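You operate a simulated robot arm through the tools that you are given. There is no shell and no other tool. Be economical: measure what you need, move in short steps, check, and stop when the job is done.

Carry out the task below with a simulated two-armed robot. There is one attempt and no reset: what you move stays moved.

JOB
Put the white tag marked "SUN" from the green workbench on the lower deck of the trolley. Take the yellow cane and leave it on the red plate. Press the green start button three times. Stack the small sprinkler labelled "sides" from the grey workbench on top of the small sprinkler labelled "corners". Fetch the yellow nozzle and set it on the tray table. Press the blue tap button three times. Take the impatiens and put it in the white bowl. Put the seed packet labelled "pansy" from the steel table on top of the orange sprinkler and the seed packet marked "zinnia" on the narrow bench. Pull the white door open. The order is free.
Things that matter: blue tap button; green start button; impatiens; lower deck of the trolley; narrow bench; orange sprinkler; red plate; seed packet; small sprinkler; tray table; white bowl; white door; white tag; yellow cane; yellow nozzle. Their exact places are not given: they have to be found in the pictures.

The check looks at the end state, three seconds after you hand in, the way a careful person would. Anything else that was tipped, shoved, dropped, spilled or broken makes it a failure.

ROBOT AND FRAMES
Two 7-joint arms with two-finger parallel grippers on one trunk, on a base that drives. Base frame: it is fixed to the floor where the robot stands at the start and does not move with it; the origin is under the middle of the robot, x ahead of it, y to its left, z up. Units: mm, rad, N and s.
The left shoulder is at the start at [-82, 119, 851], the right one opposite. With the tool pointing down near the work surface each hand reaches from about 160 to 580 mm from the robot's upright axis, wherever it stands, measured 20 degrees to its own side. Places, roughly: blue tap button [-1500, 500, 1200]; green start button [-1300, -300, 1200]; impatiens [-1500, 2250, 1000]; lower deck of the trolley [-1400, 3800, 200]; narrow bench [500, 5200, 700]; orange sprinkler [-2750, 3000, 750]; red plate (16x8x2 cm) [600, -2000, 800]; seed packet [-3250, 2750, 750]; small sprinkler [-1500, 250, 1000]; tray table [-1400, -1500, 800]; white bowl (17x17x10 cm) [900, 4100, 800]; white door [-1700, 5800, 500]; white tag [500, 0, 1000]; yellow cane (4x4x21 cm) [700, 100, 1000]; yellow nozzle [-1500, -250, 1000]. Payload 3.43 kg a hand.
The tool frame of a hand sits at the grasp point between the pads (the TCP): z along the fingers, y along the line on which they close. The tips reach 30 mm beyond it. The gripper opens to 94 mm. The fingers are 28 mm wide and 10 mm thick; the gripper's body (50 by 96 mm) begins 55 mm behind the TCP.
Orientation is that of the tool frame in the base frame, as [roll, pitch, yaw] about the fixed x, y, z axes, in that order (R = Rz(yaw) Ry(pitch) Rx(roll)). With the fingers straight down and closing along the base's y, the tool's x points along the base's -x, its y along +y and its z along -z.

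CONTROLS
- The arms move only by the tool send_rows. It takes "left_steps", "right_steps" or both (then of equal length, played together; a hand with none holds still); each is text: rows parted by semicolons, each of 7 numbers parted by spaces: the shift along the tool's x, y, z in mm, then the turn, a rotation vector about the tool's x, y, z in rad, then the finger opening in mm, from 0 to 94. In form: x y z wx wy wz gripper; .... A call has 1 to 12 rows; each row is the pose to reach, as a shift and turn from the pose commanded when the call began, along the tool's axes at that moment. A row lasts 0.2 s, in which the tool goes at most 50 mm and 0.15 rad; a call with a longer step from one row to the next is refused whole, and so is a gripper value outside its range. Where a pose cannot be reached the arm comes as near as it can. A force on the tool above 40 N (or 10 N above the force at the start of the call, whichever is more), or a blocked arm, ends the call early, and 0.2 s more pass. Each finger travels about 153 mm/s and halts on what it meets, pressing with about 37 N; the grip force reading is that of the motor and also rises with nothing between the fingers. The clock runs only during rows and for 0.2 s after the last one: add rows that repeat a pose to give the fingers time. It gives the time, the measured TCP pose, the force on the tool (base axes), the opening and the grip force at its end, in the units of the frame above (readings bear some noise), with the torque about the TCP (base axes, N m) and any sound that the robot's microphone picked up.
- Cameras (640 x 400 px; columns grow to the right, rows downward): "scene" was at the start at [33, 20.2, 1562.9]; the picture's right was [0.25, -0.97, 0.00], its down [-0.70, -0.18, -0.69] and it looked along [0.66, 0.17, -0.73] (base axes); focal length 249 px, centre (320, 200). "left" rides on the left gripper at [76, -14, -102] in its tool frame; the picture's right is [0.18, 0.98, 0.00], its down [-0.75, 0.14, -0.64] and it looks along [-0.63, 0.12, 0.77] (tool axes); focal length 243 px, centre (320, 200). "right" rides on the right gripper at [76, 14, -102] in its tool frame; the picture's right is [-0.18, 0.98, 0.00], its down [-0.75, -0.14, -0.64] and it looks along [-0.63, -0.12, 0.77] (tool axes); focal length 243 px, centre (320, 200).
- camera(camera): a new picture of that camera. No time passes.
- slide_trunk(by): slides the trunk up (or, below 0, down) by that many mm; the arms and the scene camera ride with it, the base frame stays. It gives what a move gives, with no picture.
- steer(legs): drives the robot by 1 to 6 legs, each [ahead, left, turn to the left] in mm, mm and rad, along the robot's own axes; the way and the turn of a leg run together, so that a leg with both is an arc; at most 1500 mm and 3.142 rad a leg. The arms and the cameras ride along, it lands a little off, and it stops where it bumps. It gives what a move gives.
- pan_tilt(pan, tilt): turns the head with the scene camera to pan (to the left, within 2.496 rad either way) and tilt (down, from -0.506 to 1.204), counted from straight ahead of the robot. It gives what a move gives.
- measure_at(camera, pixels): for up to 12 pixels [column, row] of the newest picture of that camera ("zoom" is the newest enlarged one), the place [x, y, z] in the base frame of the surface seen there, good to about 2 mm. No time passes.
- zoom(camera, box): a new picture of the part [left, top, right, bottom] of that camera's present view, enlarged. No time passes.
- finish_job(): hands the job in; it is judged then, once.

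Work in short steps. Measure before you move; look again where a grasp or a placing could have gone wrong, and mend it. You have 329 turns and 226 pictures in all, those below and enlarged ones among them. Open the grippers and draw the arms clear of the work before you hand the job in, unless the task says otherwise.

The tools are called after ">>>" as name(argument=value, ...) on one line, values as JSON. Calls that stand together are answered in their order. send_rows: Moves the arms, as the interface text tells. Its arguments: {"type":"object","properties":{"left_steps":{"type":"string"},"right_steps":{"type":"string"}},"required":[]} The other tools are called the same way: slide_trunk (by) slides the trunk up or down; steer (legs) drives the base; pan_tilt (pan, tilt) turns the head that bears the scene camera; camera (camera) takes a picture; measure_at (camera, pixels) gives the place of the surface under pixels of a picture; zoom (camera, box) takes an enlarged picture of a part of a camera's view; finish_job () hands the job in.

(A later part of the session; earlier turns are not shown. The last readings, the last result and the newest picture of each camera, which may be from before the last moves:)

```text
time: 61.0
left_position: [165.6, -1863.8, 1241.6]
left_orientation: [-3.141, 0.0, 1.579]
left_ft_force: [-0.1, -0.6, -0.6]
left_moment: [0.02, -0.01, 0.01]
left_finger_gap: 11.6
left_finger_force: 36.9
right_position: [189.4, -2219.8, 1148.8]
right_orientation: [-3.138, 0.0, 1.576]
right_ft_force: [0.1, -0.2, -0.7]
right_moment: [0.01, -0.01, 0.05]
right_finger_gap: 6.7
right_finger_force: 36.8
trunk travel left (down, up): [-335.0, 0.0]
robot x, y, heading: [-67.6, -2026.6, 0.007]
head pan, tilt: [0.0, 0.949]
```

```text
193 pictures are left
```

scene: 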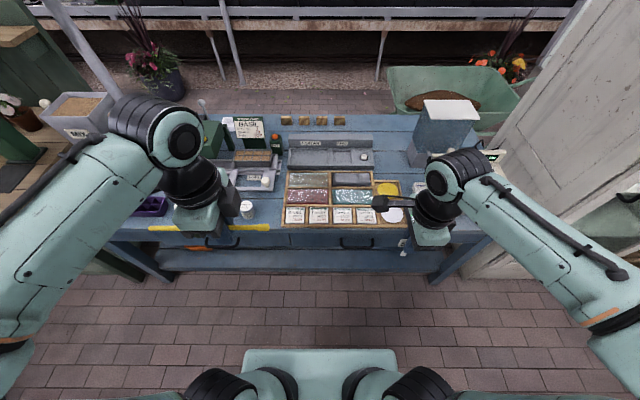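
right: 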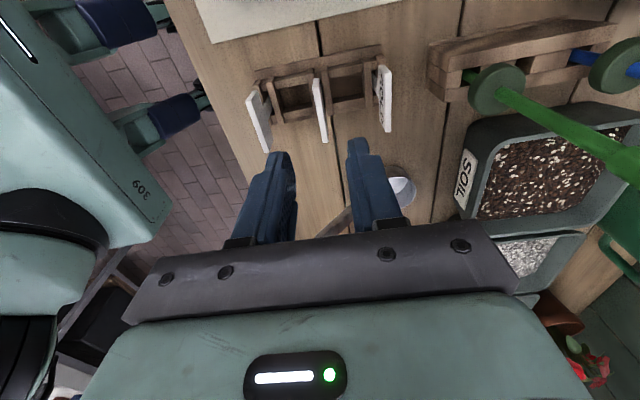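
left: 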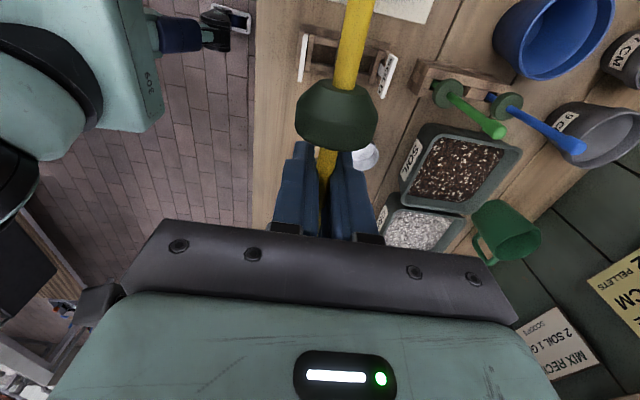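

I look for the red plate in this view.

>>> zoom(camera="scene", box=[120, 100, 440, 280])

>>> camera(camera="left")

>>> camera(camera="right")

```text
2.00 times, centred on (280, 190) of scene
```

zoom: 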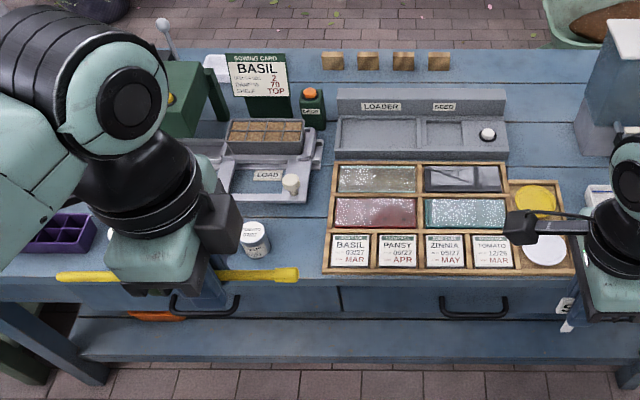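

```text
191 pictures are left
```

left: 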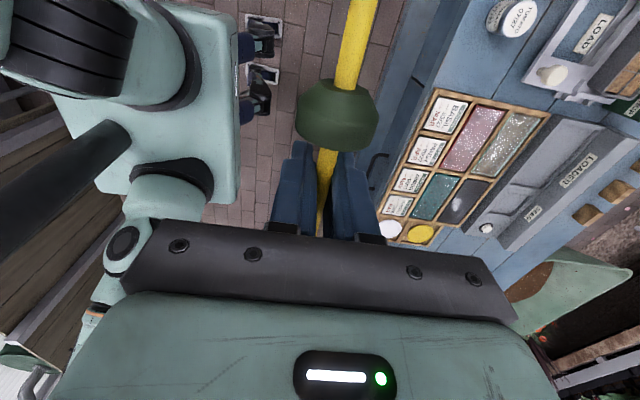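

```text
190 pictures are left
```

right: 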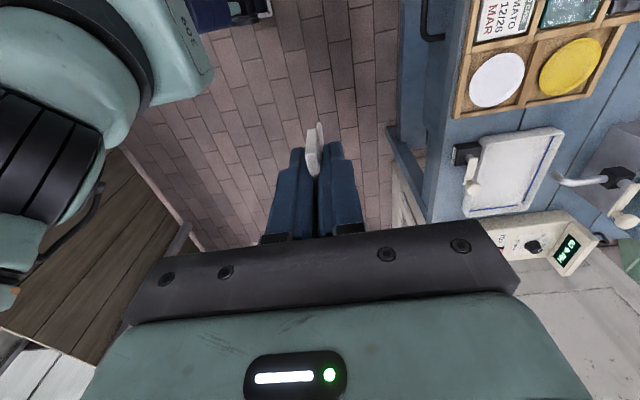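

The reddish 16×8 plate in the seed tray at zoom (375,213) is probably the "red plate"; measure it and zoom.

>>> zoom(camera="scene", box=[270, 160, 420, 240])

>>> measure_at(camera="zoom", pixels=[[85, 145], [225, 145], [85, 200], [225, 200], [155, 170], [150, 212], [235, 170], [330, 100], [150, 260], [150, 80], [395, 150]])

```text
4.27 times, centred on (345, 200) of scene
```

zoom: 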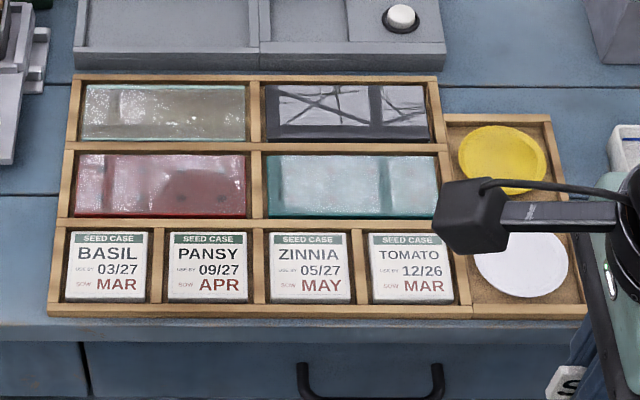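

```text
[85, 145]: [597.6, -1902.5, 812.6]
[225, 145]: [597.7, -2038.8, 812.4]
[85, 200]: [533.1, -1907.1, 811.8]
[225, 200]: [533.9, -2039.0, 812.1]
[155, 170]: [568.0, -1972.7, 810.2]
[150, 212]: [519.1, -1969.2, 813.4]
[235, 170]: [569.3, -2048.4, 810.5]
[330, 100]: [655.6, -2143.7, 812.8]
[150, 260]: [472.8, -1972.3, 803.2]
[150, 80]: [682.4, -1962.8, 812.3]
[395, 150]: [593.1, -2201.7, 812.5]
```

The plate spans x≈525–602, y≈-1895…-2058, top z≈812. I drive in 150 mm and a little right so the left hand can reach it.

>>> steer(legs=[[150, -60, 0]])

```text
time: 62.4
left_position: [315.0, -1921.9, 1241.7]
left_orientation: [-3.141, 0.001, 1.58]
left_ft_force: [0.1, -0.7, -0.4]
left_moment: [-0.02, -0.02, 0.01]
left_finger_gap: 11.4
left_finger_force: 36.6
right_position: [338.9, -2278.9, 1148.2]
right_orientation: [-3.14, -0.001, 1.575]
right_ft_force: [-0.2, -0.4, -0.5]
right_moment: [0.01, 0.02, -0.01]
right_finger_gap: 6.9
right_finger_force: 37.1
trunk travel left (down, up): [-335.0, 0.0]
robot x, y, heading: [82.9, -2088.8, 0.004]
head pan, tilt: [0.0, 0.949]
```

Left hand moves out over the plate, ending about 130 mm above it.

>>> send_rows(left_steps="-7 31 33 0 0 0 5; -14 62 66 0 0 0 5; -20 93 99 0 0 0 5; -27 124 132 0 0 0 5; -34 155 165 0 0 0 5; -40 186 198 0 0 0 5; -47 217 231 0 0 0 5; -53 248 264 0 0 0 5; -53 248 264 0 0 0 5")

>>> camera(camera="scene")

>>> camera(camera="left")

```text
time: 64.4
left_position: [564.1, -1973.7, 976.6]
left_orientation: [3.139, -0.001, 1.578]
left_ft_force: [-0.2, 1.4, 0.4]
left_moment: [0.01, -0.01, -0.03]
left_finger_gap: 11.7
left_finger_force: 37.2
right_position: [337.8, -2278.7, 1147.7]
right_orientation: [-3.141, -0.002, 1.574]
right_ft_force: [-0.1, 0.3, 0.4]
right_moment: [0.0, -0.04, 0.05]
right_finger_gap: 7.0
right_finger_force: 37.6
trunk travel left (down, up): [-335.0, 0.0]
robot x, y, heading: [79.3, -2092.9, 0.006]
head pan, tilt: [0.0, 0.949]
```

```text
188 pictures are left
```

scene: 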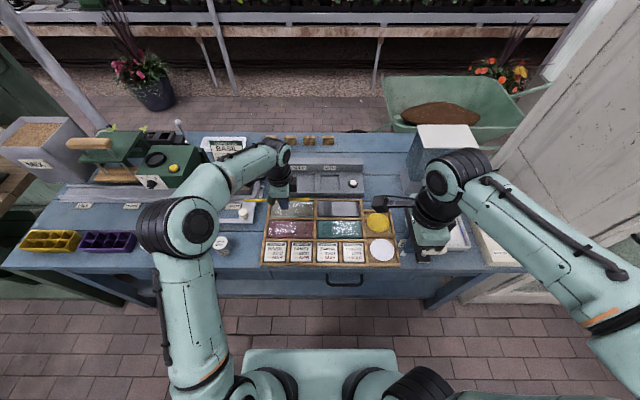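

```text
187 pictures are left
```

left: 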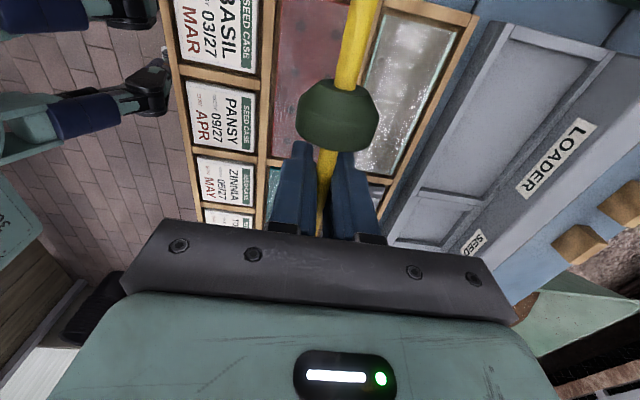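

Verify plate edges from the left hand camera and nearby objects at the spike end.

>>> measure_at(camera="left", pixels=[[275, 100], [272, 158], [284, 20], [375, 100], [280, 165], [362, 150]])

>>> measure_at(camera="scene", pixels=[[268, 222], [312, 222], [222, 241], [240, 210], [268, 236]])

```text
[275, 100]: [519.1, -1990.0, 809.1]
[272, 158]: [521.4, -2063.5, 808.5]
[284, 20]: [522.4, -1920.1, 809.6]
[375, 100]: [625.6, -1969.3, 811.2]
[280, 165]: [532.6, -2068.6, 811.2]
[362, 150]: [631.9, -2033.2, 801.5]
```

```text
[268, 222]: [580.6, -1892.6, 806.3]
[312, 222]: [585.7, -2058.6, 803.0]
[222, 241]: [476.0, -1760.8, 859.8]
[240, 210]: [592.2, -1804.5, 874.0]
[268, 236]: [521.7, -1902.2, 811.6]
```

Clear. Lower 130 mm so the tips stay just above the plate.

>>> send_rows(left_steps="2 0 40 0 0 0 5; 2 0 80 0 0 0 5; 2 0 110 0 0 0 5; 2 0 125 0 0 0 5; 2 0 130 0 0 0 5")

```text
time: 65.6
left_position: [563.0, -1972.2, 847.3]
left_orientation: [-3.14, 0.0, 1.58]
left_ft_force: [-0.1, -0.2, -0.7]
left_moment: [-0.03, 0.0, 0.0]
left_finger_gap: 11.5
left_finger_force: 37.1
right_position: [338.9, -2278.4, 1148.7]
right_orientation: [-3.139, 0.0, 1.576]
right_ft_force: [-0.2, -0.2, 0.5]
right_moment: [-0.01, 0.02, 0.02]
right_finger_gap: 7.0
right_finger_force: 36.8
trunk travel left (down, up): [-335.0, 0.0]
robot x, y, heading: [81.4, -2086.3, 0.01]
head pan, tilt: [0.0, 0.949]
```

Open a little so the cane slides down guided by the fingers, and look.

>>> send_rows(left_steps="0 0 2 0 0 0 13; 0 0 2 0 0 0 15; 0 0 2 0 0 0 18; 0 0 2 0 0 0 22; 0 0 2 0 0 0 22")

>>> camera(camera="left")

```text
time: 66.8
left_position: [564.0, -1971.2, 843.9]
left_orientation: [3.141, -0.001, 1.578]
left_ft_force: [0.3, 1.2, 0.2]
left_moment: [-0.02, 0.01, -0.01]
left_finger_gap: 22.0
left_finger_force: 0.1
right_position: [339.6, -2277.7, 1147.7]
right_orientation: [-3.14, 0.001, 1.576]
right_ft_force: [-0.3, -0.6, 0.8]
right_moment: [0.03, -0.01, -0.01]
right_finger_gap: 7.3
right_finger_force: 36.5
trunk travel left (down, up): [-335.0, 0.0]
robot x, y, heading: [79.9, -2092.1, 0.009]
head pan, tilt: [0.0, 0.949]
```

```text
186 pictures are left
```

left: 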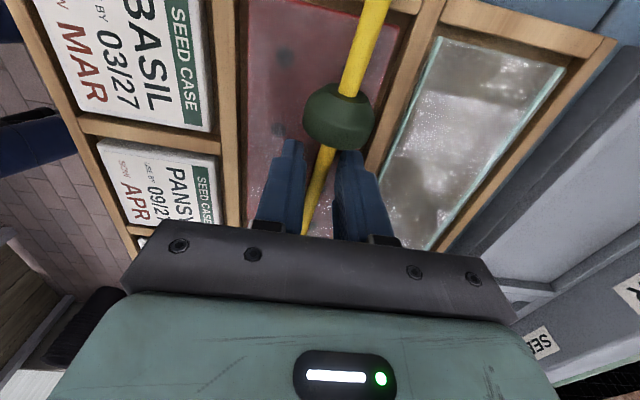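

Cane rests on the plate. Open further and rise.

>>> send_rows(left_steps="0 0 0 0 0 0 30; 0 0 0 0 0 0 45; 0 0 0 0 0 0 60; 0 0 -30 0 0 0 60; 0 0 -70 0 0 0 60; 0 0 -110 0 0 0 60")

>>> camera(camera="left")

```text
time: 68.2
left_position: [562.6, -1969.2, 956.1]
left_orientation: [-3.141, -0.001, 1.579]
left_ft_force: [1.0, -0.3, -0.6]
left_moment: [-0.04, 0.0, -0.02]
left_finger_gap: 60.0
left_finger_force: 0.0
right_position: [339.5, -2279.2, 1148.1]
right_orientation: [3.141, 0.001, 1.575]
right_ft_force: [0.7, 0.1, 0.1]
right_moment: [0.01, -0.02, 0.01]
right_finger_gap: 7.0
right_finger_force: 37.0
trunk travel left (down, up): [-335.0, 0.0]
robot x, y, heading: [76.2, -2085.9, 0.01]
head pan, tilt: [0.0, 0.949]
```

```text
185 pictures are left
```

left: 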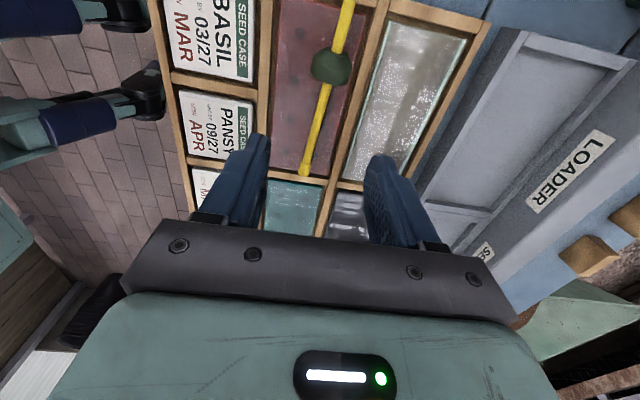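

Cane lies on the red plate. Retract the left arm, then look around the far side.

>>> send_rows(left_steps="7 -31 -33 0 0 0 60; 14 -62 -66 0 0 0 60; 20 -93 -99 0 0 0 60; 27 -124 -132 0 0 0 60; 34 -155 -165 0 0 0 60; 40 -186 -198 0 0 0 60; 47 -217 -231 0 0 0 60; 53 -248 -264 0 0 0 60")

>>> steer(legs=[[-250, 0, 0], [0, 0, 3.1]])

>>> pan_tilt(pan=0.0, tilt=0.5)

>>> camera(camera="scene")

```text
time: 70.0
left_position: [313.7, -1919.2, 1220.2]
left_orientation: [-3.141, -0.001, 1.576]
left_ft_force: [0.6, -0.1, 0.1]
left_moment: [-0.02, -0.03, -0.03]
left_finger_gap: 60.1
left_finger_force: 0.0
right_position: [339.6, -2279.2, 1148.8]
right_orientation: [3.142, -0.001, 1.575]
right_ft_force: [0.0, -0.1, -0.2]
right_moment: [-0.02, 0.01, -0.01]
right_finger_gap: 6.9
right_finger_force: 36.8
trunk travel left (down, up): [-335.0, 0.0]
robot x, y, heading: [85.1, -2089.0, 0.009]
head pan, tilt: [0.0, 0.949]
```

```text
time: 79.1
left_position: [-412.1, -2252.8, 1219.0]
left_orientation: [3.141, 0.001, -1.599]
left_ft_force: [0.2, 0.5, -0.6]
left_moment: [-0.02, 0.0, -0.01]
left_finger_gap: 59.9
left_finger_force: 0.0
right_position: [-422.3, -1893.7, 1148.0]
right_orientation: [-3.14, -0.002, -1.603]
right_ft_force: [0.3, 0.9, -0.9]
right_moment: [-0.03, 0.0, -0.01]
right_finger_gap: 7.2
right_finger_force: 37.2
trunk travel left (down, up): [-335.0, 0.0]
robot x, y, heading: [-169.6, -2092.9, 3.113]
head pan, tilt: [0.0, 0.949]
```

```text
time: 80.0
left_position: [-412.3, -2252.9, 1219.3]
left_orientation: [3.141, -0.001, -1.598]
left_ft_force: [0.8, -0.1, 0.4]
left_moment: [-0.01, -0.03, -0.04]
left_finger_gap: 60.1
left_finger_force: 0.0
right_position: [-421.9, -1894.5, 1147.0]
right_orientation: [-3.14, -0.001, -1.604]
right_ft_force: [0.1, 0.2, 0.5]
right_moment: [-0.03, -0.01, -0.01]
right_finger_gap: 6.9
right_finger_force: 36.7
trunk travel left (down, up): [-335.0, 0.0]
robot x, y, heading: [-169.9, -2091.4, 3.111]
head pan, tilt: [0.0, 0.499]
```

```text
184 pictures are left
```

scene: 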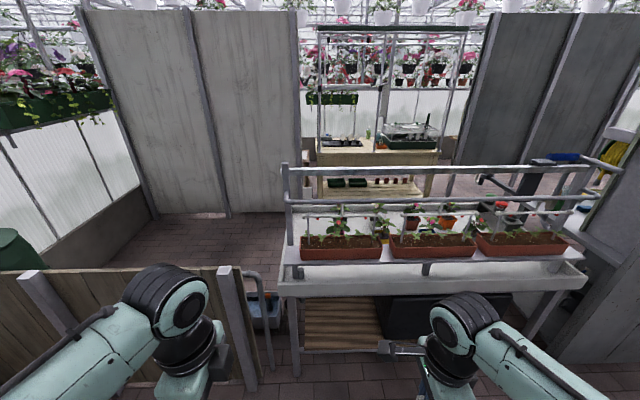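

Measure the tray table and surroundings from here.

>>> measure_at(camera="scene", pixels=[[285, 255], [575, 265], [340, 255], [520, 240], [400, 210], [240, 370], [230, 270], [640, 360], [370, 150], [340, 180], [560, 160], [500, 280]])

>>> zoom(camera="scene", box=[270, 80, 640, 300])

```text
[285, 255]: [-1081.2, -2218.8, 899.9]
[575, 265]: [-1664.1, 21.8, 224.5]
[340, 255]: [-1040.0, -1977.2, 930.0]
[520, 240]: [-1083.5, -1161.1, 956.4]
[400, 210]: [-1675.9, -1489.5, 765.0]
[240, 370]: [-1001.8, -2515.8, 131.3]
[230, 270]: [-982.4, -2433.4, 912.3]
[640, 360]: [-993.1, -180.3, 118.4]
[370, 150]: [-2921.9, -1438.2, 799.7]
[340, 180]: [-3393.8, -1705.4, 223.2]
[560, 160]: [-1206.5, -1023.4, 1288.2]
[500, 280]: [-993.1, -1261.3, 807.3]
```

```text
1.73 times, centred on (455, 190) of scene
```

zoom: 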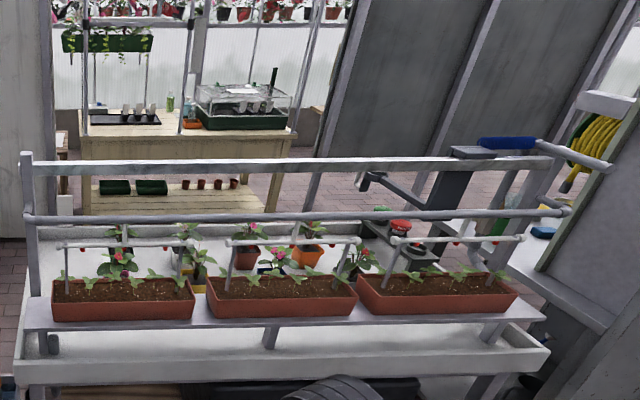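

The work side is on the far aisle (x<-1700), reached by the gap near y≈1600. I strafe along the aisle toward it.

>>> steer(legs=[[100, 0, 0.03], [0, -1230, 0], [0, -1230, 0], [0, -1230, 0]])

>>> pan_tilt(pan=0.0, tilt=0.6)

>>> camera(camera="scene")

```text
time: 113.1
left_position: [-509.1, 1439.8, 1219.4]
left_orientation: [-3.142, -0.001, -1.568]
left_ft_force: [0.4, 0.4, -0.3]
left_moment: [0.02, -0.01, -0.03]
left_finger_gap: 60.2
left_finger_force: 0.0
right_position: [-528.6, 1799.0, 1148.0]
right_orientation: [-3.141, 0.0, -1.576]
right_ft_force: [-0.2, 0.2, 0.2]
right_moment: [-0.04, 0.04, 0.03]
right_finger_gap: 6.8
right_finger_force: 36.8
trunk travel left (down, up): [-335.0, 0.0]
robot x, y, heading: [-268.2, 1603.1, 3.14]
head pan, tilt: [0.0, 0.499]
```

```text
time: 113.8
left_position: [-508.9, 1439.5, 1220.4]
left_orientation: [-3.14, 0.002, -1.57]
left_ft_force: [-0.1, 0.4, -0.3]
left_moment: [-0.02, 0.03, 0.0]
left_finger_gap: 59.9
left_finger_force: 0.2
right_position: [-530.7, 1797.4, 1146.3]
right_orientation: [3.141, -0.002, -1.573]
right_ft_force: [-0.3, -0.2, -0.8]
right_moment: [0.01, 0.01, 0.01]
right_finger_gap: 6.8
right_finger_force: 36.5
trunk travel left (down, up): [-335.0, 0.0]
robot x, y, heading: [-274.5, 1610.3, 3.141]
head pan, tilt: [0.0, 0.6]
```

```text
182 pictures are left
```

scene: 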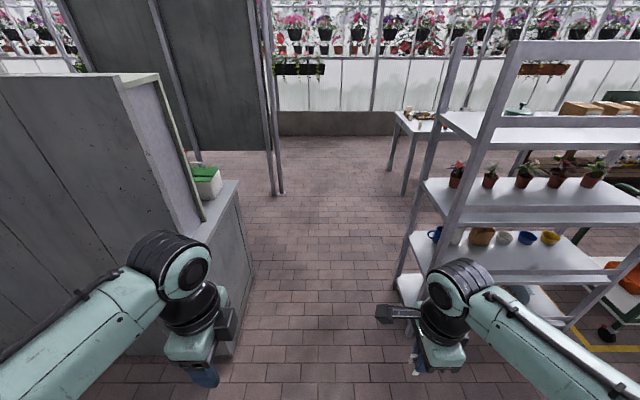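

Measure the gap and the shelf.

>>> measure_at(camera="scene", pixels=[[238, 187], [235, 350], [403, 285], [575, 325], [430, 185], [640, 200], [455, 180], [590, 175], [280, 195], [390, 165], [405, 195], [215, 260]])

>>> zoom(camera="scene", box=[390, 90, 640, 260])

```text
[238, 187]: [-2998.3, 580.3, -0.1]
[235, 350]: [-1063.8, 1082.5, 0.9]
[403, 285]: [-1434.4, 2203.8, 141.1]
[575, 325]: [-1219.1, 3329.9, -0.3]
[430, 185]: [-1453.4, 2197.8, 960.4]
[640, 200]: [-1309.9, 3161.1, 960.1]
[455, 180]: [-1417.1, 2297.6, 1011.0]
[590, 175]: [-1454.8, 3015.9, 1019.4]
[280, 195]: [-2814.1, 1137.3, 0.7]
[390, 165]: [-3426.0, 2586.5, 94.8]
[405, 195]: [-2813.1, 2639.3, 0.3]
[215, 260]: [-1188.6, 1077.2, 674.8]
```

```text
2.35 times, centred on (515, 175) of scene
```

zoom: 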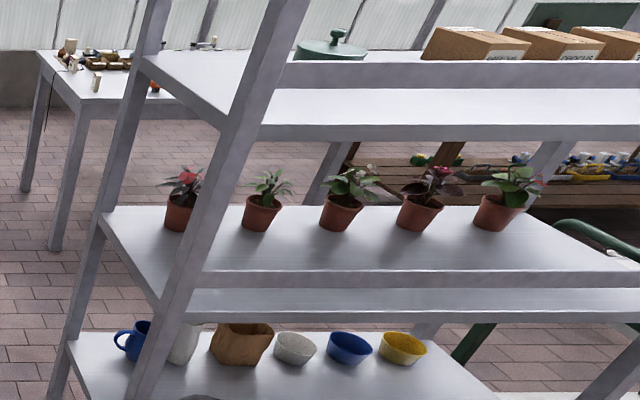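

Plants are on the shelf at z≈960; the first at y≈2300 matches the impatiens' rough place. I strafe in front of it for a closer look.

>>> steer(legs=[[0, -800, 0]])

>>> pan_tilt(pan=0.0, tilt=0.5)

>>> camera(camera="scene")

>>> zoom(camera="scene", box=[200, 100, 440, 250])

```text
time: 121.2
left_position: [-510.6, 2239.1, 1219.3]
left_orientation: [-3.14, -0.001, -1.562]
left_ft_force: [-0.6, 0.6, -0.2]
left_moment: [-0.01, 0.03, -0.01]
left_finger_gap: 60.0
left_finger_force: 0.0
right_position: [-533.2, 2598.6, 1147.8]
right_orientation: [-3.14, -0.002, -1.565]
right_ft_force: [0.2, 0.2, -0.5]
right_moment: [-0.01, -0.01, -0.03]
right_finger_gap: 7.0
right_finger_force: 37.2
trunk travel left (down, up): [-335.0, 0.0]
robot x, y, heading: [-273.6, 2409.5, -3.138]
head pan, tilt: [0.0, 0.6]
```

```text
time: 121.9
left_position: [-510.4, 2240.7, 1220.5]
left_orientation: [3.141, 0.0, -1.563]
left_ft_force: [0.3, -0.5, -0.1]
left_moment: [0.01, -0.02, 0.0]
left_finger_gap: 60.0
left_finger_force: 0.0
right_position: [-533.5, 2599.9, 1148.4]
right_orientation: [-3.14, 0.0, -1.566]
right_ft_force: [-0.3, 0.5, -0.3]
right_moment: [0.02, 0.02, -0.02]
right_finger_gap: 6.8
right_finger_force: 36.9
trunk travel left (down, up): [-335.0, 0.0]
robot x, y, heading: [-276.4, 2411.2, -3.133]
head pan, tilt: [0.0, 0.499]
```

```text
180 pictures are left
```

scene: 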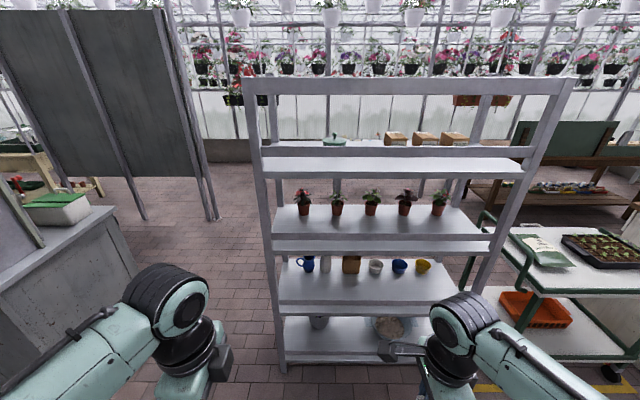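

```text
2.67 times, centred on (320, 175) of scene
```

zoom: 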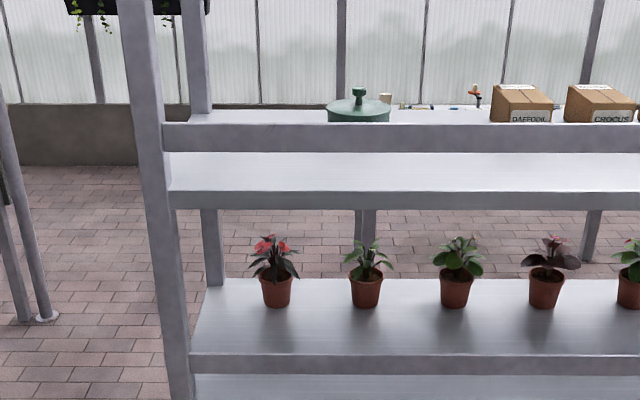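

Measure pots, shelf lip and upper shelf; zoom tightly on the plants to identify.

>>> measure_at(camera="zoom", pixels=[[276, 290], [270, 245], [365, 292], [400, 362], [400, 384], [400, 345], [400, 200], [400, 175], [165, 250], [545, 292], [262, 282], [292, 282]])

>>> zoom(camera="scene", box=[285, 175, 455, 220])

```text
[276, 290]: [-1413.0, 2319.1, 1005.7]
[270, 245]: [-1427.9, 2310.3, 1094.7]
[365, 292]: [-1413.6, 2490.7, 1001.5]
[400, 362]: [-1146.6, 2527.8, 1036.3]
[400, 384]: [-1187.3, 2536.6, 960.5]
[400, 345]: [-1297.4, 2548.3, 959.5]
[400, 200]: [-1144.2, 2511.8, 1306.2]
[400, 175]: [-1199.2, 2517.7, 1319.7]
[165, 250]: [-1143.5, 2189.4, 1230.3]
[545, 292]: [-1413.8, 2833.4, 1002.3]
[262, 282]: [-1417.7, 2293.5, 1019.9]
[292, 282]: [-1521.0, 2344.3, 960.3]
```

```text
3.76 times, centred on (370, 198) of scene
```

zoom: 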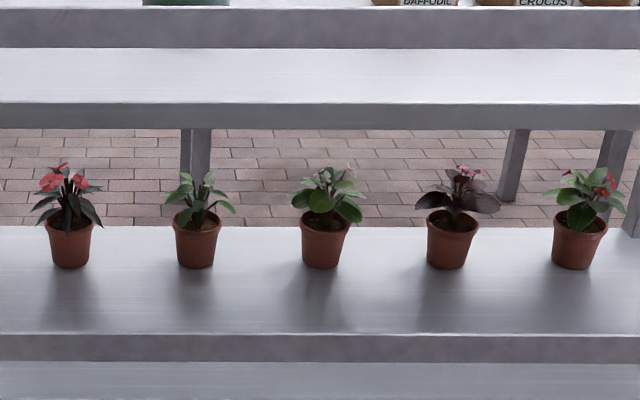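

Plant #1 (red flowers, y≈2319) is the impatiens. I turn the left hand back to its normal yaw and tilt it forward to reach between the shelf rails.

>>> send_rows(left_steps="0 0 0 0 0 -0.143 94; 0 0 0 0 0 -0.286 94; 0 0 0 0 0 -0.429 94; 0 0 0 0 0 -0.572 94; 0 0 0 0 0 -0.715 94; 0 0 0 0 0 -0.858 94; 0 0 0 0 0 -1.0 94; 0 0 0 0 0 -1.143 94; 0 0 0 0 0 -1.286 94; 0 0 0 0 0 -1.429 94; 0 0 0 0 0 -1.571 94")

>>> send_rows(left_steps="0 0 0 0 -0.14 0 94; 0 0 0 0 -0.28 0 94; 0 0 0 0 -0.42 0 94; 0 0 0 0 -0.56 0 94; 0 0 0 0 -0.7 0 94; 0 0 0 0 -0.84 0 94; 0 0 0 0 -0.84 0 94")

>>> steer(legs=[[350, 0, 0]])

>>> camera(camera="scene")

```text
time: 124.3
left_position: [-510.4, 2240.1, 1219.1]
left_orientation: [-3.142, 0.002, 0.012]
left_ft_force: [-0.1, -1.1, 0.4]
left_moment: [-0.01, 0.0, -0.02]
left_finger_gap: 93.9
left_finger_force: 0.1
right_position: [-532.8, 2599.0, 1148.7]
right_orientation: [-3.139, 0.001, -1.565]
right_ft_force: [-0.5, 0.1, -0.2]
right_moment: [0.0, 0.0, -0.02]
right_finger_gap: 6.6
right_finger_force: 37.0
trunk travel left (down, up): [-335.0, 0.0]
robot x, y, heading: [-273.4, 2409.8, -3.135]
head pan, tilt: [0.0, 0.499]
```

```text
time: 125.9
left_position: [-509.5, 2240.4, 1218.8]
left_orientation: [3.141, 0.843, 0.008]
left_ft_force: [-0.1, 0.4, -0.5]
left_moment: [0.02, 0.05, -0.02]
left_finger_gap: 94.3
left_finger_force: 0.2
right_position: [-533.8, 2599.8, 1149.4]
right_orientation: [-3.139, 0.0, -1.565]
right_ft_force: [-0.8, 0.1, 0.0]
right_moment: [-0.03, -0.01, -0.01]
right_finger_gap: 6.8
right_finger_force: 36.8
trunk travel left (down, up): [-335.0, 0.0]
robot x, y, heading: [-274.3, 2412.2, -3.134]
head pan, tilt: [0.0, 0.499]
```

```text
time: 128.2
left_position: [-863.7, 2237.1, 1219.7]
left_orientation: [3.141, 0.839, 0.009]
left_ft_force: [0.0, 0.9, 0.8]
left_moment: [0.01, 0.01, 0.01]
left_finger_gap: 94.2
left_finger_force: 0.0
right_position: [-886.2, 2596.2, 1148.4]
right_orientation: [-3.14, 0.0, -1.567]
right_ft_force: [0.1, 1.1, 0.1]
right_moment: [0.0, 0.03, 0.0]
right_finger_gap: 6.8
right_finger_force: 37.6
trunk travel left (down, up): [-335.0, 0.0]
robot x, y, heading: [-625.9, 2410.4, -3.133]
head pan, tilt: [0.0, 0.499]
```

```text
177 pictures are left
```

scene: 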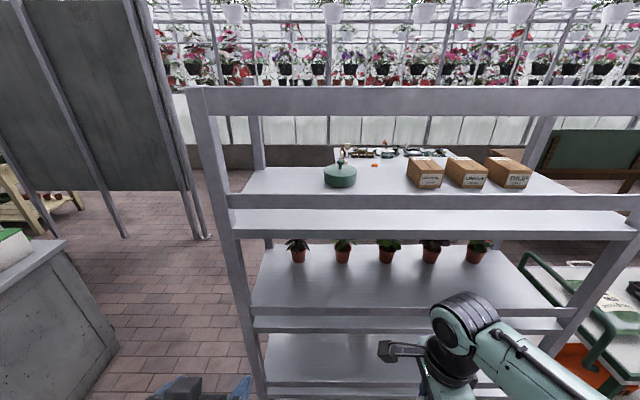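

Shift right 70 and ahead 80 mm for a clean approach past the post, then measure the pot.

>>> steer(legs=[[80, -70, -0.008]])

>>> zoom(camera="scene", box=[180, 180, 420, 340])

```text
time: 129.4
left_position: [-944.3, 2309.0, 1219.5]
left_orientation: [-3.14, 0.838, 0.003]
left_ft_force: [-0.6, -0.4, 0.5]
left_moment: [0.0, -0.02, -0.01]
left_finger_gap: 94.1
left_finger_force: 0.0
right_position: [-964.2, 2669.0, 1147.6]
right_orientation: [3.142, 0.001, -1.574]
right_ft_force: [-0.1, 0.7, 0.2]
right_moment: [-0.01, 0.0, -0.01]
right_finger_gap: 6.7
right_finger_force: 36.8
trunk travel left (down, up): [-335.0, 0.0]
robot x, y, heading: [-708.9, 2481.0, 3.14]
head pan, tilt: [0.0, 0.499]
```

```text
2.50 times, centred on (300, 260) of scene
```

zoom: 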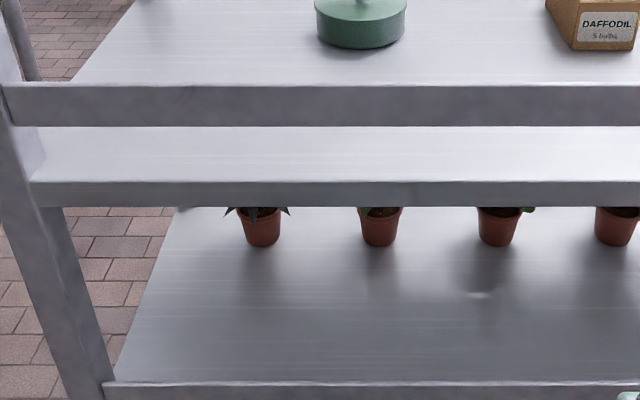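

>>> measure_at(camera="zoom", pixels=[[262, 240], [262, 225], [246, 215], [279, 215], [253, 243], [272, 243], [262, 250], [400, 383], [400, 195], [400, 205], [65, 260], [400, 110]])

>>> camera(camera="left")

```text
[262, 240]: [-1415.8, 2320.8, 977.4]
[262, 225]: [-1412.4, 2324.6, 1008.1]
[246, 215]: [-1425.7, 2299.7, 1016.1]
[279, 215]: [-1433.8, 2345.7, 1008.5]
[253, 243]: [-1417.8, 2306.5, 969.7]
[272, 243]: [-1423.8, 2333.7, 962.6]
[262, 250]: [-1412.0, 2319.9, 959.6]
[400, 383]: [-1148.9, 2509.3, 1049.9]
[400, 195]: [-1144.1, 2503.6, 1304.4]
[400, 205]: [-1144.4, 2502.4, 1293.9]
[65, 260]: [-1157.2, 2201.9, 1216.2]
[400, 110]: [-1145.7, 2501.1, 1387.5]
```

```text
175 pictures are left
```

left: 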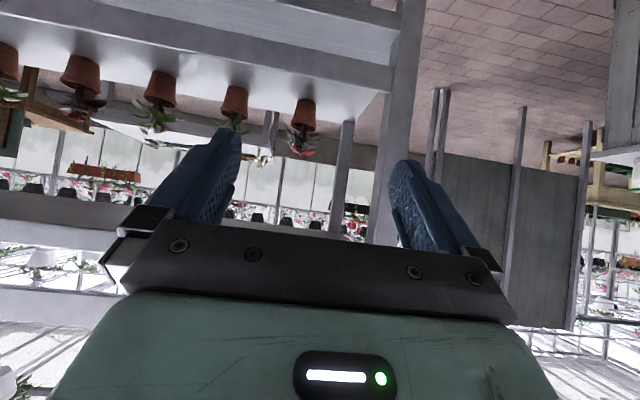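

Move the left hand in through the opening between the rails, stopping short of the pot.

>>> send_rows(left_steps="-10 -4 44 0 0 0 94; -19 -8 88 0 0 0 94; -28 -11 132 0 0 0 94; -38 -13 176 0 0 0 94; -57 -13 212 0 0 0 94; -76.5 -13 248.6 0 0 0 94; -85 -13 281 0 0 0 94; -93 -13 314 0 0 0 94; -101 -13 347.6 0 0 0 94; -116 -13 381 0 0 0 94; -131.5 -13 414 0 0 0 94; -131.5 -13 414 0 0 0 94")

>>> camera(camera="left")

>>> camera(camera="scene")

```text
time: 132.1
left_position: [-1339.8, 2320.5, 1040.9]
left_orientation: [-3.141, 0.841, 0.0]
left_ft_force: [-0.2, -0.4, -0.5]
left_moment: [-0.02, -0.02, -0.02]
left_finger_gap: 94.0
left_finger_force: 0.2
right_position: [-963.5, 2667.8, 1147.3]
right_orientation: [3.142, 0.0, -1.573]
right_ft_force: [0.0, -0.1, -1.0]
right_moment: [0.0, 0.01, 0.01]
right_finger_gap: 6.9
right_finger_force: 36.8
trunk travel left (down, up): [-335.0, 0.0]
robot x, y, heading: [-709.6, 2476.7, 3.142]
head pan, tilt: [0.0, 0.499]
```

```text
174 pictures are left
```

left: 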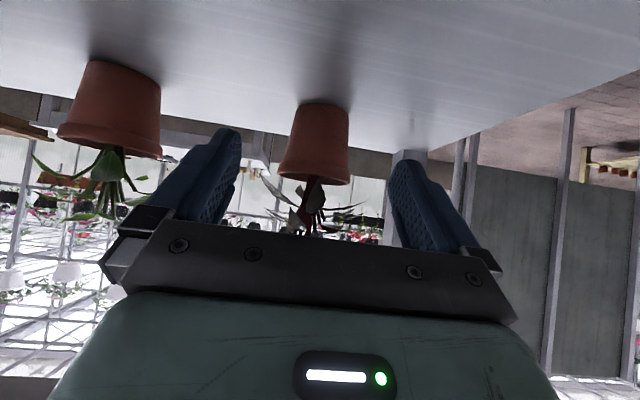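

```text
173 pictures are left
```

scene: 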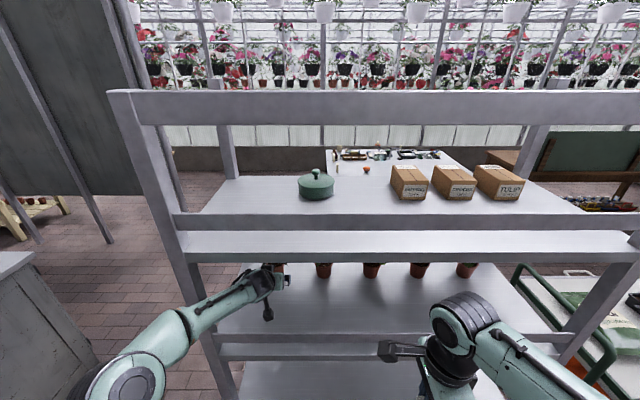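

Pot is centred between the fingers. Measure its rim and body from the hand camera.

>>> measure_at(camera="left", pixels=[[282, 165], [348, 168], [315, 175], [316, 130], [295, 115], [344, 115]])

```text
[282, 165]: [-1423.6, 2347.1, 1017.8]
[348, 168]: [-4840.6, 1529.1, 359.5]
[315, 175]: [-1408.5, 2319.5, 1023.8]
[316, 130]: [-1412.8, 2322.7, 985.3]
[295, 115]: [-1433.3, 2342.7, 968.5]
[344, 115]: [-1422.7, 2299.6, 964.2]
```

Advance to the pot and close.

>>> send_rows(left_steps="-13 -1 30 0 0 0 94; -25 -1.5 60 0 0 0 94; -37 -1.5 87.6 0 0 0 94; -37 -1.5 87.6 0 0 0 70; -37 -1.5 87.6 0 0 0 40; -37 -1.5 87.6 0 0 0 30; -37 -1.5 87.6 0 0 0 30")

>>> camera(camera="left")

```text
time: 133.7
left_position: [-1430.2, 2323.2, 1009.7]
left_orientation: [3.141, 0.84, 0.001]
left_ft_force: [-0.8, 0.3, 0.6]
left_moment: [0.02, -0.01, -0.05]
left_finger_gap: 69.1
left_finger_force: 36.7
right_position: [-965.4, 2668.1, 1149.0]
right_orientation: [3.142, 0.0, -1.574]
right_ft_force: [-0.3, 0.1, -0.4]
right_moment: [-0.01, 0.02, 0.03]
right_finger_gap: 6.9
right_finger_force: 37.5
trunk travel left (down, up): [-335.0, 0.0]
robot x, y, heading: [-710.6, 2478.3, 3.137]
head pan, tilt: [0.0, 0.499]
```

```text
172 pictures are left
```

left: 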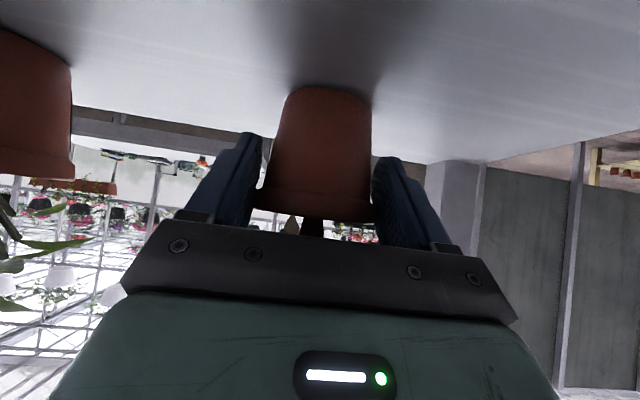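

Gripped at 69 mm (rim). Retrace the path out, raising the pot above the rail (z 1050) before it crosses.

>>> send_rows(left_steps="-12 0 -24 0 0 0 30; 12.3 0 -63 0 0 0 30; 33.8 0 -97.3 0 0 0 30; 51.3 0 -128.7 0 0 0 30; 65.8 0 -162.7 0 0 0 30; 65.1 0 -203.8 0 0 0 30; 62.8 0 -246.1 0 0 0 30; 73.6 0 -283.5 0 0 0 30; 100 0 -320.3 0 0 0 30; 126.4 0 -357 0 0 0 30; 152.8 0 -393.8 0 0 0 30; 179.2 0 -430.6 0 0 0 30")

>>> camera(camera="left")

>>> camera(camera="scene")

```text
time: 136.2
left_position: [-988.6, 2324.8, 1163.9]
left_orientation: [3.14, 0.842, 0.001]
left_ft_force: [-0.2, 0.0, -2.0]
left_moment: [-0.03, -0.01, 0.02]
left_finger_gap: 68.9
left_finger_force: 37.3
right_position: [-963.5, 2668.1, 1147.2]
right_orientation: [-3.142, 0.0, -1.574]
right_ft_force: [-0.3, -0.1, 0.6]
right_moment: [-0.03, 0.01, -0.02]
right_finger_gap: 7.1
right_finger_force: 37.1
trunk travel left (down, up): [-335.0, 0.0]
robot x, y, heading: [-706.1, 2477.1, 3.145]
head pan, tilt: [0.0, 0.499]
```

```text
171 pictures are left
```

left: 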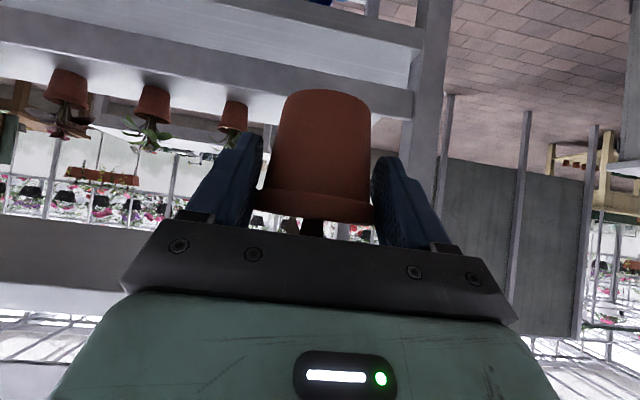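

```text
170 pictures are left
```

scene: 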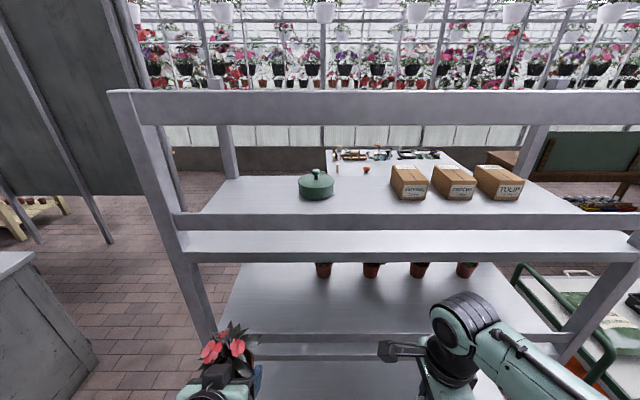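

Impatiens secured. Back off and move to the trolley with the tag.

>>> steer(legs=[[-300, 0, 0], [0, -1150, 0]])

>>> pan_tilt(pan=0.0, tilt=0.7)

>>> camera(camera="scene")

```text
time: 148.3
left_position: [-686.3, 3480.9, 1163.5]
left_orientation: [-3.141, 0.841, -0.003]
left_ft_force: [0.1, -0.1, -1.7]
left_moment: [-0.02, 0.02, 0.01]
left_finger_gap: 68.2
left_finger_force: 36.6
right_position: [-659.3, 3824.7, 1148.3]
right_orientation: [-3.141, -0.001, -1.577]
right_ft_force: [-0.2, 0.1, 0.5]
right_moment: [0.01, 0.01, 0.01]
right_finger_gap: 6.9
right_finger_force: 36.8
trunk travel left (down, up): [-335.0, 0.0]
robot x, y, heading: [-402.6, 3630.2, 3.139]
head pan, tilt: [0.0, 0.499]
```

```text
time: 149.0
left_position: [-685.4, 3480.5, 1164.0]
left_orientation: [3.141, 0.838, -0.004]
left_ft_force: [0.6, 0.4, -1.9]
left_moment: [0.0, -0.03, 0.0]
left_finger_gap: 68.2
left_finger_force: 36.4
right_position: [-658.3, 3825.1, 1147.7]
right_orientation: [-3.141, 0.002, -1.579]
right_ft_force: [0.1, 0.0, -0.2]
right_moment: [-0.02, 0.01, -0.01]
right_finger_gap: 6.9
right_finger_force: 36.7
trunk travel left (down, up): [-335.0, 0.0]
robot x, y, heading: [-402.7, 3633.1, 3.134]
head pan, tilt: [0.0, 0.7]
```

```text
169 pictures are left
```

scene: 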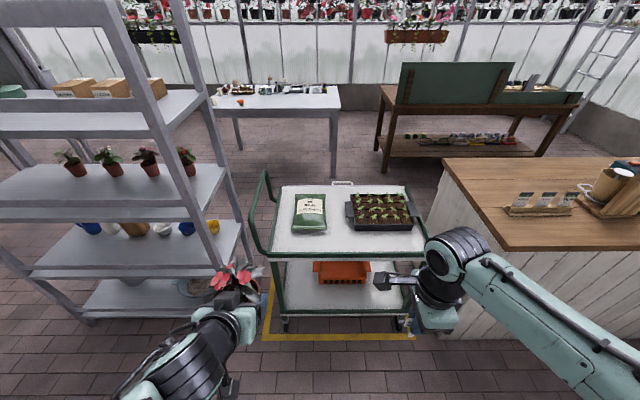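

Measure the trolley decks, edges and the crate.

>>> measure_at(camera="scene", pixels=[[345, 297], [345, 310], [300, 300], [395, 300], [345, 254], [345, 245], [285, 315], [410, 310], [340, 275], [375, 285], [310, 285], [418, 332]])

>>> zoom(camera="scene", box=[240, 170, 460, 350])

```text
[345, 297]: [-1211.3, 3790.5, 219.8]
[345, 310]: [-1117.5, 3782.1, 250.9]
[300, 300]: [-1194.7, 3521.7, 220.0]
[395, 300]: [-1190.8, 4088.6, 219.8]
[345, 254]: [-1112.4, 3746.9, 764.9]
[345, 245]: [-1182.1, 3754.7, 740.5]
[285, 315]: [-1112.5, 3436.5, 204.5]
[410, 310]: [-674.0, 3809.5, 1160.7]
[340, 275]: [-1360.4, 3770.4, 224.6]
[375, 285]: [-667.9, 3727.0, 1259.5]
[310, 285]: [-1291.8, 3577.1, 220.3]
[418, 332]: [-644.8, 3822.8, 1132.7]
```

```text
2.22 times, centred on (350, 260) of scene
```

zoom: 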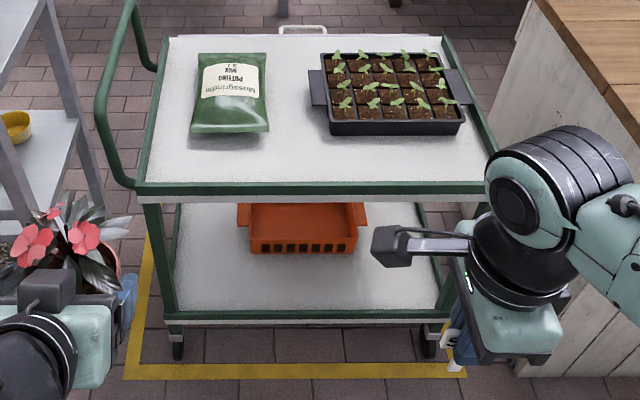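

Deck is at z≈220 with a lip to 250 at x≈-1115 and a 465 mm high opening. I turn the right hand to point forward-down with a horizontal closing line.

>>> send_rows(right_steps="0 0 0 0 0 -0.143 2; 0 0 0 0 0 -0.286 2; 0 0 0 0 0 -0.429 2; 0 0 0 0 0 -0.572 2; 0 0 0 0 0 -0.715 2; 0 0 0 0 0 -0.858 2; 0 0 0 0 0 -1.0 2; 0 0 0 0 0 -1.143 2; 0 0 0 0 0 -1.286 2; 0 0 0 0 0 -1.429 2; 0 0 0 0 0 -1.571 2")

>>> send_rows(right_steps="0 0 0 0 -0.13 0 2; 0 0 0 0 -0.26 0 2; 0 0 0 0 -0.39 0 2; 0 0 0 0 -0.52 0 2; 0 0 0 0 -0.65 0 2; 0 0 0 0 -0.785 0 2; 0 0 0 0 -0.785 0 2")

>>> slide_trunk(by=-320)

>>> steer(legs=[[230, 0, 0]])

```text
time: 151.4
left_position: [-686.6, 3481.6, 1163.9]
left_orientation: [-3.141, 0.84, -0.004]
left_ft_force: [-0.1, -0.1, -2.3]
left_moment: [0.03, -0.02, -0.02]
left_finger_gap: 68.3
left_finger_force: 36.8
right_position: [-658.7, 3824.5, 1148.5]
right_orientation: [3.14, -0.001, -0.003]
right_ft_force: [-0.5, -0.9, 0.2]
right_moment: [-0.02, 0.0, -0.01]
right_finger_gap: 6.8
right_finger_force: 37.2
trunk travel left (down, up): [-335.0, 0.0]
robot x, y, heading: [-401.7, 3631.5, 3.137]
head pan, tilt: [0.0, 0.7]
```

```text
time: 153.0
left_position: [-685.6, 3481.0, 1164.3]
left_orientation: [-3.141, 0.839, -0.002]
left_ft_force: [-0.5, 0.0, -2.0]
left_moment: [0.01, 0.01, 0.01]
left_finger_gap: 68.2
left_finger_force: 36.8
right_position: [-659.6, 3824.7, 1147.9]
right_orientation: [-3.141, 0.786, -0.007]
right_ft_force: [0.0, -0.4, 0.6]
right_moment: [0.04, -0.05, -0.02]
right_finger_gap: 7.0
right_finger_force: 37.4
trunk travel left (down, up): [-335.0, 0.0]
robot x, y, heading: [-404.5, 3635.1, 3.134]
head pan, tilt: [0.0, 0.7]
```

```text
time: 156.2
left_position: [-686.2, 3481.5, 845.1]
left_orientation: [-3.141, 0.84, -0.004]
left_ft_force: [0.2, -0.4, -1.3]
left_moment: [-0.02, -0.03, 0.01]
left_finger_gap: 68.0
left_finger_force: 36.6
right_position: [-659.3, 3823.2, 827.9]
right_orientation: [3.14, 0.785, -0.009]
right_ft_force: [0.0, 0.0, 0.5]
right_moment: [0.0, 0.02, 0.01]
right_finger_gap: 7.0
right_finger_force: 36.6
trunk travel left (down, up): [-15.0, 320.0]
robot x, y, heading: [-403.3, 3631.0, 3.134]
head pan, tilt: [0.0, 0.7]
```

```text
time: 157.9
left_position: [-916.5, 3481.8, 845.9]
left_orientation: [3.141, 0.838, -0.001]
left_ft_force: [-0.1, 0.2, -2.0]
left_moment: [-0.03, -0.04, 0.02]
left_finger_gap: 68.2
left_finger_force: 36.7
right_position: [-890.3, 3824.9, 826.3]
right_orientation: [-3.141, 0.785, -0.006]
right_ft_force: [-0.6, -0.2, -0.5]
right_moment: [0.0, -0.02, -0.02]
right_finger_gap: 6.9
right_finger_force: 37.3
trunk travel left (down, up): [-15.0, 320.0]
robot x, y, heading: [-630.8, 3630.7, 3.139]
head pan, tilt: [0.0, 0.7]
```

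Lower the right hand in front of the trolley to z≈330.

>>> send_rows(right_steps="25 0 39 0 0 0 2; 50 0 78 0 0 0 2; 75 0 117 0 0 0 2; 100 0 156 0 0 0 2; 125 0 195 0 0 0 2; 150 0 234 0 0 0 2; 175 0 273 0 0 0 2; 200 0 312 0 0 0 2; 225 0 351 0 0 0 2; 250 0 390 0 0 0 2; 273 0 428 0 0 0 2; 273 0 428 0 0 0 2")

>>> camera(camera="right")

>>> pan_tilt(pan=0.0, tilt=0.95)

>>> camera(camera="scene")

```text
time: 160.5
left_position: [-915.5, 3482.6, 845.8]
left_orientation: [-3.141, 0.84, 0.0]
left_ft_force: [0.8, -0.4, -2.8]
left_moment: [-0.02, -0.04, -0.02]
left_finger_gap: 68.0
left_finger_force: 37.1
right_position: [-988.1, 3783.9, 391.7]
right_orientation: [-3.141, 0.784, -0.006]
right_ft_force: [-0.4, -0.4, -1.0]
right_moment: [0.01, -0.02, 0.0]
right_finger_gap: 6.9
right_finger_force: 37.3
right hand out of reach, approached as far as the arm can: row 3, 4, 5, 6, 9, 10, 11, 12
trunk travel left (down, up): [-15.0, 320.0]
robot x, y, heading: [-631.7, 3636.6, 3.139]
head pan, tilt: [0.0, 0.7]
```

```text
167 pictures are left
```

right: 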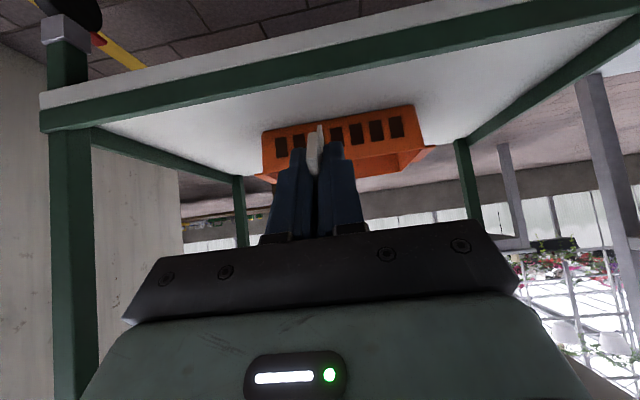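

```text
time: 161.3
left_position: [-917.2, 3482.4, 844.7]
left_orientation: [3.141, 0.84, -0.001]
left_ft_force: [-0.6, 0.2, -1.2]
left_moment: [0.0, -0.02, -0.01]
left_finger_gap: 67.9
left_finger_force: 37.0
right_position: [-988.2, 3784.6, 392.2]
right_orientation: [-3.141, 0.783, -0.003]
right_ft_force: [-0.1, 0.5, -0.5]
right_moment: [0.0, -0.03, -0.01]
right_finger_gap: 6.8
right_finger_force: 36.7
trunk travel left (down, up): [-15.0, 320.0]
robot x, y, heading: [-633.5, 3632.0, 3.137]
head pan, tilt: [0.0, 0.949]
```

```text
166 pictures are left
```

scene: 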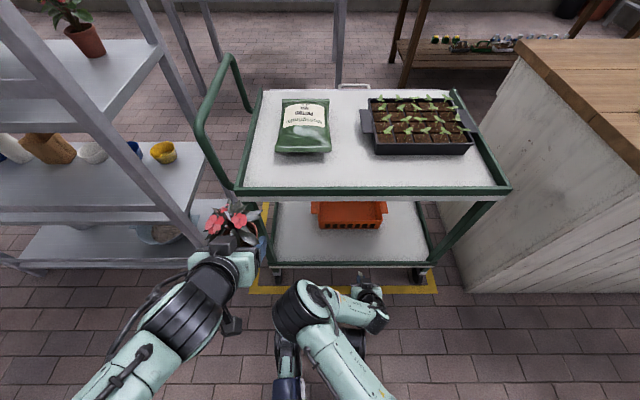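

Near the body it's out of reach; I try going forward (under the top deck) at this height.

>>> send_rows(right_steps="-26 -10 26 0 0 0 2; -53 -20 53 0 0 0 2; -79 -30 79 0 0 0 2; -105 -40 105 0 0 0 2; -105 -40 125 0 0 0 2")

```text
time: 162.5
left_position: [-915.4, 3480.8, 844.1]
left_orientation: [3.14, 0.84, -0.001]
left_ft_force: [0.4, -0.2, -1.3]
left_moment: [-0.02, -0.06, -0.01]
left_finger_gap: 67.6
left_finger_force: 36.9
right_position: [-1107.6, 3782.0, 437.6]
right_orientation: [3.141, 0.783, -0.004]
right_ft_force: [0.6, 0.0, 0.2]
right_moment: [0.02, 0.01, 0.01]
right_finger_gap: 6.8
right_finger_force: 37.0
right hand out of reach, approached as far as the arm can: row 1, 2, 3, 4, 5
trunk travel left (down, up): [-15.0, 320.0]
robot x, y, heading: [-632.3, 3633.6, 3.139]
head pan, tilt: [0.0, 0.949]
```

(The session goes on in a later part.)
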